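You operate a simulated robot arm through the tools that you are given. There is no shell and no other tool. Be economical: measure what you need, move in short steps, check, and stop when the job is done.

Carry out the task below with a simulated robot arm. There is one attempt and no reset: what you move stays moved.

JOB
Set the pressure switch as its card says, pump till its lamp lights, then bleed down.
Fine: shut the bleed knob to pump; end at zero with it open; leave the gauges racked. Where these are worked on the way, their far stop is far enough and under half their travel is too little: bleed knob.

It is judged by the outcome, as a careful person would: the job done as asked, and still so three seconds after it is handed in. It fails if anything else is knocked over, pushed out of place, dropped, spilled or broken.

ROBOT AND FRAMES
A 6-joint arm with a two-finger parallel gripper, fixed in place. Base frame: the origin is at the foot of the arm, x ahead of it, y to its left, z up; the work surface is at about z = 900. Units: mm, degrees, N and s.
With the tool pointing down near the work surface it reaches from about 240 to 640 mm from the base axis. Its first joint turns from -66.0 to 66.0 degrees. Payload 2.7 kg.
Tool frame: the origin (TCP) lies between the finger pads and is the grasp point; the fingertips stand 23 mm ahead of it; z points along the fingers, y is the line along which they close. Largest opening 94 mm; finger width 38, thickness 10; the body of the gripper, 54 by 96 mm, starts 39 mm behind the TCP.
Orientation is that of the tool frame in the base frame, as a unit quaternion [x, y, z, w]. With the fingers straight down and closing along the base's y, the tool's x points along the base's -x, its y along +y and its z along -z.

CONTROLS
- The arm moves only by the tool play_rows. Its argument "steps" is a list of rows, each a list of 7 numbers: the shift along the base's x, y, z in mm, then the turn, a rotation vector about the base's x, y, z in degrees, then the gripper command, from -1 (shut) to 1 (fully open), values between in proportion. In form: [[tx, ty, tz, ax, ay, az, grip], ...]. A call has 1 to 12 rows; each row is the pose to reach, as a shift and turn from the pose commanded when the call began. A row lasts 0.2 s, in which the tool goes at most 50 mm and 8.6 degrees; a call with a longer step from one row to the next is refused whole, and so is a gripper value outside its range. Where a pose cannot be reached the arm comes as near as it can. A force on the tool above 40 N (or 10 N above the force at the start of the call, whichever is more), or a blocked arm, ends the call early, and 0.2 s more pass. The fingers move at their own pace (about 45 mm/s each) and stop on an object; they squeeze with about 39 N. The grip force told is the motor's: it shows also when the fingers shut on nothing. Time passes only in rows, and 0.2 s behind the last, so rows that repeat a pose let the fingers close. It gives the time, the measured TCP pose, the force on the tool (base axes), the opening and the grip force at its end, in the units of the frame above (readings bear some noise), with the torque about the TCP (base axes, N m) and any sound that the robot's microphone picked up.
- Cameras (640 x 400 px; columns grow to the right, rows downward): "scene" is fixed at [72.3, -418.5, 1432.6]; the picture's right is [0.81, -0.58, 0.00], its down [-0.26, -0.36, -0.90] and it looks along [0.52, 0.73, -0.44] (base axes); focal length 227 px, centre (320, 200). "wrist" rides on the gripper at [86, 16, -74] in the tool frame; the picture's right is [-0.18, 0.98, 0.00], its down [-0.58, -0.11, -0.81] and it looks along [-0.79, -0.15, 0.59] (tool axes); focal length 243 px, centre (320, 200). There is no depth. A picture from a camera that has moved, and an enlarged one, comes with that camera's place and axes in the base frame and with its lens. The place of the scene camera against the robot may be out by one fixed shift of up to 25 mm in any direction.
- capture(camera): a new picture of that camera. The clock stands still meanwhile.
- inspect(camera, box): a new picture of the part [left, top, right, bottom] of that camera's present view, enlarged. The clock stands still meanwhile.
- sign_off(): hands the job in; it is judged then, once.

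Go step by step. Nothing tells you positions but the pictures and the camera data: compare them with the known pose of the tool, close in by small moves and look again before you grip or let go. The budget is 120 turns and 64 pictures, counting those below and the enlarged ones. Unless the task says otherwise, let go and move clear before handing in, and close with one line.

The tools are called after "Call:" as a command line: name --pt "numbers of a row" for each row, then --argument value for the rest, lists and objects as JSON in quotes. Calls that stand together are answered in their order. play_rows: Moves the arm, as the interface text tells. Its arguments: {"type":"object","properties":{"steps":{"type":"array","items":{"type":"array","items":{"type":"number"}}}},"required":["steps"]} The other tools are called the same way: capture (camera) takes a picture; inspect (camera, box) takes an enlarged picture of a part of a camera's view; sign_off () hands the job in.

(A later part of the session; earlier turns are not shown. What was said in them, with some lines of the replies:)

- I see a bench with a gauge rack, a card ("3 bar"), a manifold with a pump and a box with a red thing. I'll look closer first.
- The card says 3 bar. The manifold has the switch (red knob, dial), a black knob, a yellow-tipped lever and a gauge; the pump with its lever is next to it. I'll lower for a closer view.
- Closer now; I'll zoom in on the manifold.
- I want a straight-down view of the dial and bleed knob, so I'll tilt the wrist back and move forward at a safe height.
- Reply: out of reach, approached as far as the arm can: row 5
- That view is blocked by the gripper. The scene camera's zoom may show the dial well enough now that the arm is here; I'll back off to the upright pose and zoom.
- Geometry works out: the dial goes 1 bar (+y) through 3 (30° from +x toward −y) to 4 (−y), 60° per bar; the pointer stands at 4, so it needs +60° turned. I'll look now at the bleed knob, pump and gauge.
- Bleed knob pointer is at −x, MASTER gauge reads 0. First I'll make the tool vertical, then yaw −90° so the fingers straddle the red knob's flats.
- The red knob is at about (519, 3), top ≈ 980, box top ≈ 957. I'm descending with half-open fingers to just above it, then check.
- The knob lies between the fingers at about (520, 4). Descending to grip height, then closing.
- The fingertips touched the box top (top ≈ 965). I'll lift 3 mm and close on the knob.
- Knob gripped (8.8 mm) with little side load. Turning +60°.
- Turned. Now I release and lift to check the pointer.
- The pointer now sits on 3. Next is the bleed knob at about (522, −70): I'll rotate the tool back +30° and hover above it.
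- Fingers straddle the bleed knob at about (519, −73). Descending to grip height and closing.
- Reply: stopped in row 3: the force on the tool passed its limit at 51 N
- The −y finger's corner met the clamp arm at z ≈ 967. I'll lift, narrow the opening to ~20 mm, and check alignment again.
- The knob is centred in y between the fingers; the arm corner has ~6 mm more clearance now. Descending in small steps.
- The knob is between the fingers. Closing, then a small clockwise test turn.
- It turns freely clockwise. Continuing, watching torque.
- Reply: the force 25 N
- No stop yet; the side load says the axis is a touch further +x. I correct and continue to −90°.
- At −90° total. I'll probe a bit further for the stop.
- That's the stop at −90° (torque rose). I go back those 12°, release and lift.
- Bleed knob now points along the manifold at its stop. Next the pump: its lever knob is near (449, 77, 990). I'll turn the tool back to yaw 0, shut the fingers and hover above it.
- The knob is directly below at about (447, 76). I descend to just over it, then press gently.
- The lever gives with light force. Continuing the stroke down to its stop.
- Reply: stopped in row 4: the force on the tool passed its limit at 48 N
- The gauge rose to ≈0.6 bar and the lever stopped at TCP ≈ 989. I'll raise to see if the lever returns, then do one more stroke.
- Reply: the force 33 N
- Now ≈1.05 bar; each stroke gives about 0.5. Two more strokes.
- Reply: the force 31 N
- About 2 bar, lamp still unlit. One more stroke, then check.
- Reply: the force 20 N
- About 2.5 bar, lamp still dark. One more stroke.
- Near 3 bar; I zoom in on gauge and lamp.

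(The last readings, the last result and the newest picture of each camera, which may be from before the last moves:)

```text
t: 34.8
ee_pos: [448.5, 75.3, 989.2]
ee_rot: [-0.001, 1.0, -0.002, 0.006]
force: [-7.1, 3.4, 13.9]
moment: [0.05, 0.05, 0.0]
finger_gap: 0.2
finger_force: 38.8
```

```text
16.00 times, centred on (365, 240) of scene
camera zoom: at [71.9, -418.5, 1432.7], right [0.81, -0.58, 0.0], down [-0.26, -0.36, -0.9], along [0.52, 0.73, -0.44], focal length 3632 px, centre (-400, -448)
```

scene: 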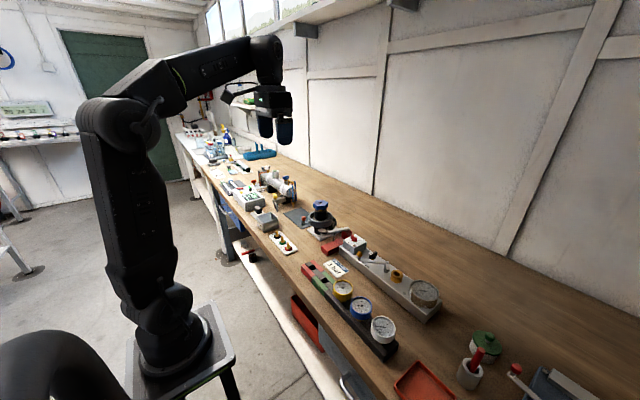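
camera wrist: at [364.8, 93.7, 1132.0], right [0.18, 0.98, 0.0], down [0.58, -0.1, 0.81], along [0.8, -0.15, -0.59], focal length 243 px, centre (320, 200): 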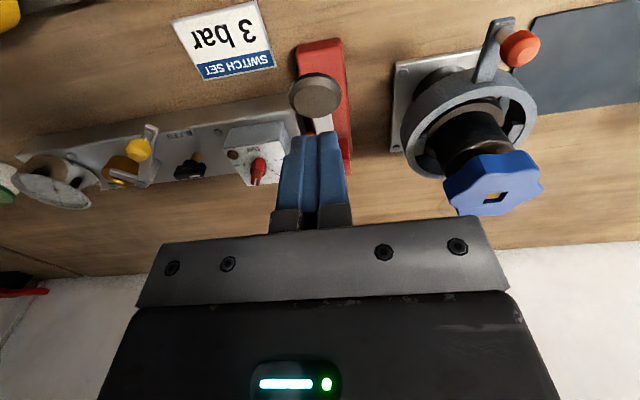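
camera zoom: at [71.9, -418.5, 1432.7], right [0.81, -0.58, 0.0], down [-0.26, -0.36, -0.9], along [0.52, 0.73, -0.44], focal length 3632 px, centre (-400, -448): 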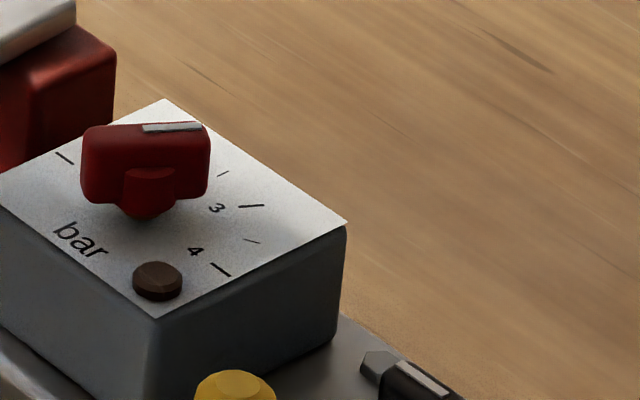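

Gauge ≈2.95 bar, lamp not lit yet. I'll do a partial stroke.

Call:
play_rows --pt "0 0 18 0 0 0 -1" --pt "0 0 34 0 0 0 -1" --pt "0 0 34 0 0 0 -1" --pt "0 0 22 0 0 0 -1" --pt "0 0 12 0 0 0 -1"

Call:
inspect --camera "scene" --box '[340, 220, 452, 300]'

```text
t: 36.0
ee_pos: [446.8, 75.7, 999.8]
ee_rot: [0.0, 1.0, -0.002, 0.006]
force: [-3.7, -0.4, 4.2]
moment: [0.04, 0.1, 0.0]
finger_gap: 0.0
finger_force: 39.3
```

```text
5.00 times, centred on (396, 260) of scene
camera zoom: at [72.1, -418.6, 1432.6], right [0.81, -0.58, 0.0], down [-0.26, -0.36, -0.9], along [0.52, 0.73, -0.44], focal length 1135 px, centre (-60, -100)
```

zoom: 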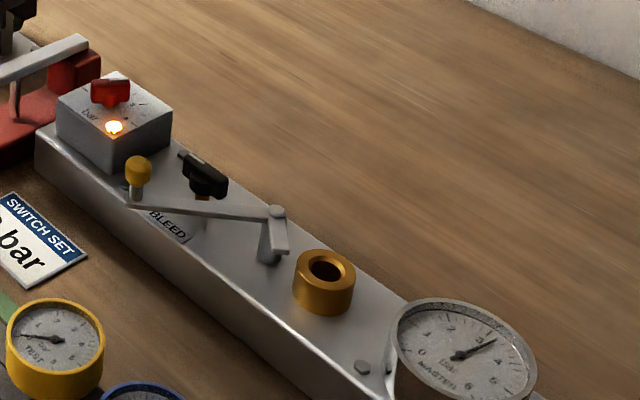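

The lamp is lit at ≈3.2 bar. I stop pumping, lift off, and return to the bleed knob with the earlier grip pose.

Call:
play_rows --pt "0 0 40 0 0 0 -1" --pt "7 -14 62 0 0 -8.2 -0.57" --pt "14 -28 62 0 0 -16.4 -0.57" --pt "21 -42 62 0 0 -24.6 -0.57" --pt "28 -56 62 0 0 -32.8 -0.57" --pt "35 -70 62 0 0 -41 -0.57" --pt "42 -84 62 0 0 -49.2 -0.57" --pt "49 -98 62 0 0 -57.4 -0.57" --pt "56 -112 62 0 0 -65.6 -0.57" --pt "63 -126 62 0 0 -73.8 -0.57" --pt "71 -140 62 0 0 -82 -0.57" --pt "78 -150 60 0 0 -90 -0.57"

Call:
inspect --camera "wrist" --box '[220, 40, 420, 165]'

Call:
inspect --camera "scene" --box '[340, 220, 452, 300]'

```text
t: 38.6
ee_pos: [525.6, -73.0, 1061.4]
ee_rot: [0.708, 0.706, -0.005, 0.003]
force: [0.4, -0.1, -0.8]
moment: [-0.01, 0.0, -0.04]
finger_gap: 20.1
finger_force: 0.1
```

```text
3.20 times, centred on (320, 102) of wrist
camera zoom: at [543.1, 14.2, 1134.5], right [0.98, -0.19, 0.0], down [-0.11, -0.57, 0.81], along [-0.15, -0.8, -0.58], focal length 776 px, centre (320, 512)
```

zoom: 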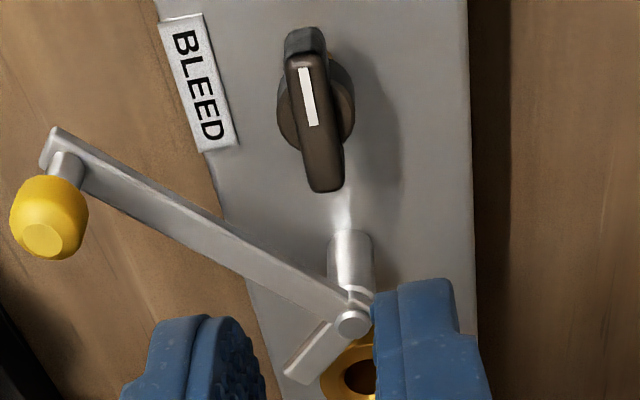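

```text
5.00 times, centred on (396, 260) of scene
camera zoom: at [72.3, -418.5, 1432.6], right [0.81, -0.58, 0.0], down [-0.26, -0.36, -0.9], along [0.52, 0.73, -0.44], focal length 1135 px, centre (-60, -100)
```

zoom: 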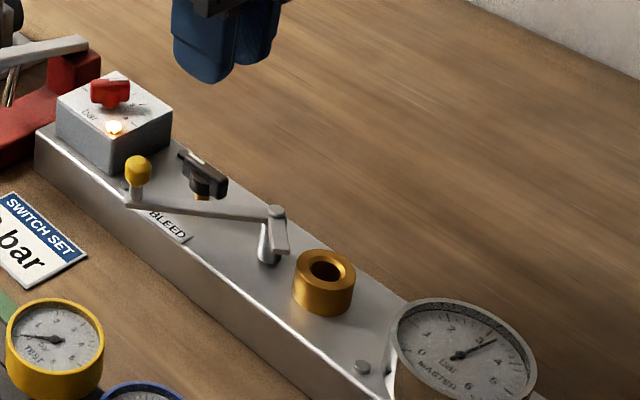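

The knob is where I left it, lamp lit. Descending onto it and closing.

Call:
play_rows --pt "-0.5 -1 -30 0 0 0 -0.57" --pt "-0.5 -1 -55 0 0 0 -0.57" --pt "-0.5 -1 -70 0 0 0 -0.57" --pt "-0.5 -1 -82 0 0 0 -0.57" --pt "-0.5 -1 -82 0 0 0 -1" --pt "-0.5 -1 -82 0 0 0 -1" --pt "-0.5 -1 -82 0 0 0 -1"

```text
t: 40.2
ee_pos: [526.4, -74.3, 977.8]
ee_rot: [0.706, 0.708, -0.007, 0.001]
force: [-18.2, 2.1, 3.4]
moment: [-0.33, -0.01, -0.05]
finger_gap: 8.8
finger_force: 45.2
```

Gripped; I ease −1.5 mm in x and turn +90° to reopen.

Call:
play_rows --pt "-1.5 0 0 0 0 7.5 -1" --pt "-1.5 0 0 0 0 15 -1" --pt "-1.5 0 0 0 0 22.5 -1" --pt "-1.5 0 0 0 0 30 -1" --pt "-1.5 0 0 0 0 37.5 -1" --pt "-1.5 0 0 0 0 45 -1"

Call:
play_rows --pt "0 0 0 0 0 7.5 -1" --pt "0 0 0 0 0 15 -1" --pt "0 0 0 0 0 22.5 -1" --pt "0 0 0 0 0 30 -1" --pt "0 0 0 0 0 37.5 -1" --pt "0 0 0 0 0 45 -1" --pt "0 0 0 0 0 47 -1"

Call:
inspect --camera "scene" --box '[340, 220, 452, 300]'

```text
t: 41.6
ee_pos: [524.8, -74.1, 977.1]
ee_rot: [0.382, 0.924, -0.004, 0.004]
force: [-4.0, 7.5, -16.9]
moment: [-0.59, -0.82, 0.03]
finger_gap: 9.0
finger_force: 44.6
```

```text
t: 43.2
ee_pos: [524.3, -75.1, 977.5]
ee_rot: [-0.017, 1.0, 0.0, 0.003]
force: [0.8, 7.7, -23.5]
moment: [0.17, 0.38, -1.55]
finger_gap: 9.1
finger_force: 44.7
```

```text
5.00 times, centred on (396, 260) of scene
camera zoom: at [72.8, -418.4, 1432.6], right [0.81, -0.58, 0.0], down [-0.26, -0.36, -0.9], along [0.52, 0.73, -0.44], focal length 1135 px, centre (-60, -100)
```

zoom: 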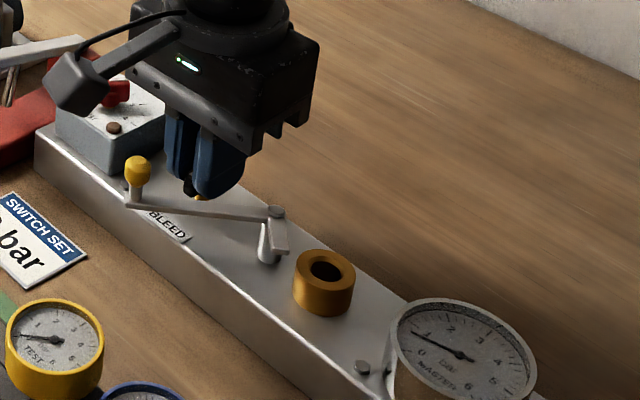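

The knob is at its open stop and the gauge is falling, lamp off. I ease back 2°, release, lift and move clear.

Call:
play_rows --pt "0 0 0 0 0 -2 -1" --pt "0 0 0 0 0 -2 -0.6" --pt "0 0 0 0 0 -2 -0.57" --pt "0 0 0 0 0 -2 -0.57" --pt "0 0 40 0 0 -2 -0.57" --pt "0 0 85 0 0 -2 -0.57" --pt "-20 0 130 0 0 -2 -0.57" --pt "-50 0 160 0 0 -2 -0.57" --pt "-80 0 190 0 0 -2 -0.57" --pt "-80 0 190 0 0 -2 -0.57"

Call:
inspect --camera "scene" --box '[340, 220, 452, 300]'

Call:
inspect --camera "scene" --box '[400, 270, 448, 300]'

Call:
inspect --camera "scene" --box '[345, 228, 385, 253]'

Call:
capture --camera "scene"

```text
t: 45.4
ee_pos: [441.9, -76.0, 1170.3]
ee_rot: [-0.001, 1.0, -0.002, 0.006]
force: [-0.3, -0.4, -0.2]
moment: [0.0, 0.02, 0.0]
finger_gap: 20.2
finger_force: 0.1
```

```text
5.00 times, centred on (396, 260) of scene
camera zoom: at [72.3, -418.5, 1432.6], right [0.81, -0.58, 0.0], down [-0.26, -0.36, -0.9], along [0.52, 0.73, -0.44], focal length 1135 px, centre (-60, -100)
```

zoom: 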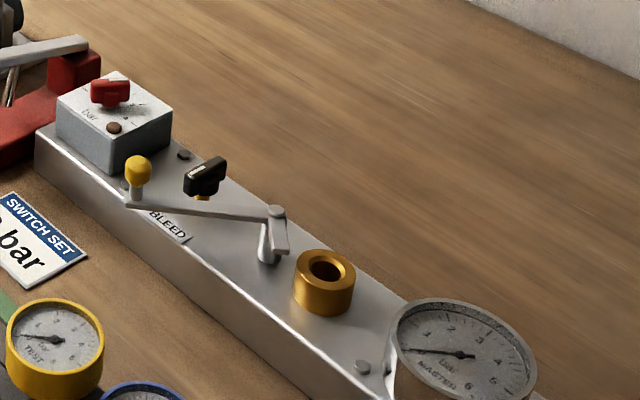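

```text
13.33 times, centred on (424, 285) of scene
camera zoom: at [72.3, -418.5, 1432.6], right [0.81, -0.58, 0.0], down [-0.26, -0.36, -0.9], along [0.52, 0.73, -0.44], focal length 3026 px, centre (-1067, -933)
```

zoom: 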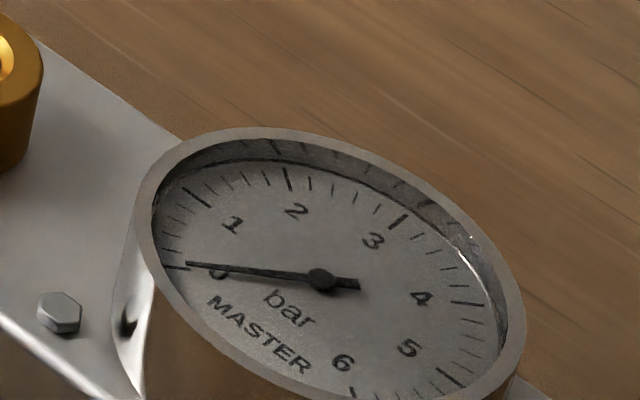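

```text
16.00 times, centred on (365, 240) of scene
camera zoom: at [72.3, -418.5, 1432.6], right [0.81, -0.58, 0.0], down [-0.26, -0.36, -0.9], along [0.52, 0.73, -0.44], focal length 3632 px, centre (-400, -448)
```

zoom: 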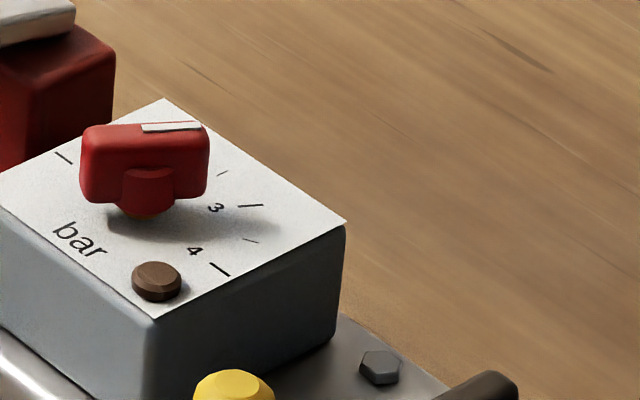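

```text
15 pictures are left
```

scene: 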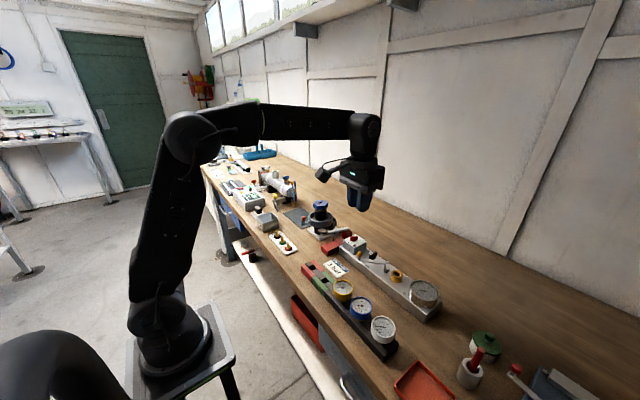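

Gauge is at zero, the bleed is open at its stop, the switch is at 3, and everything else is in place. Handing in.

Call:
sign_off

```text
The job is handed in.
```

The job is done and handed in: I set the switch to 3 bar, pumped until its lamp lit at about 3.2 bar, then bled down to zero with the bleed knob open and the gauges left racked.
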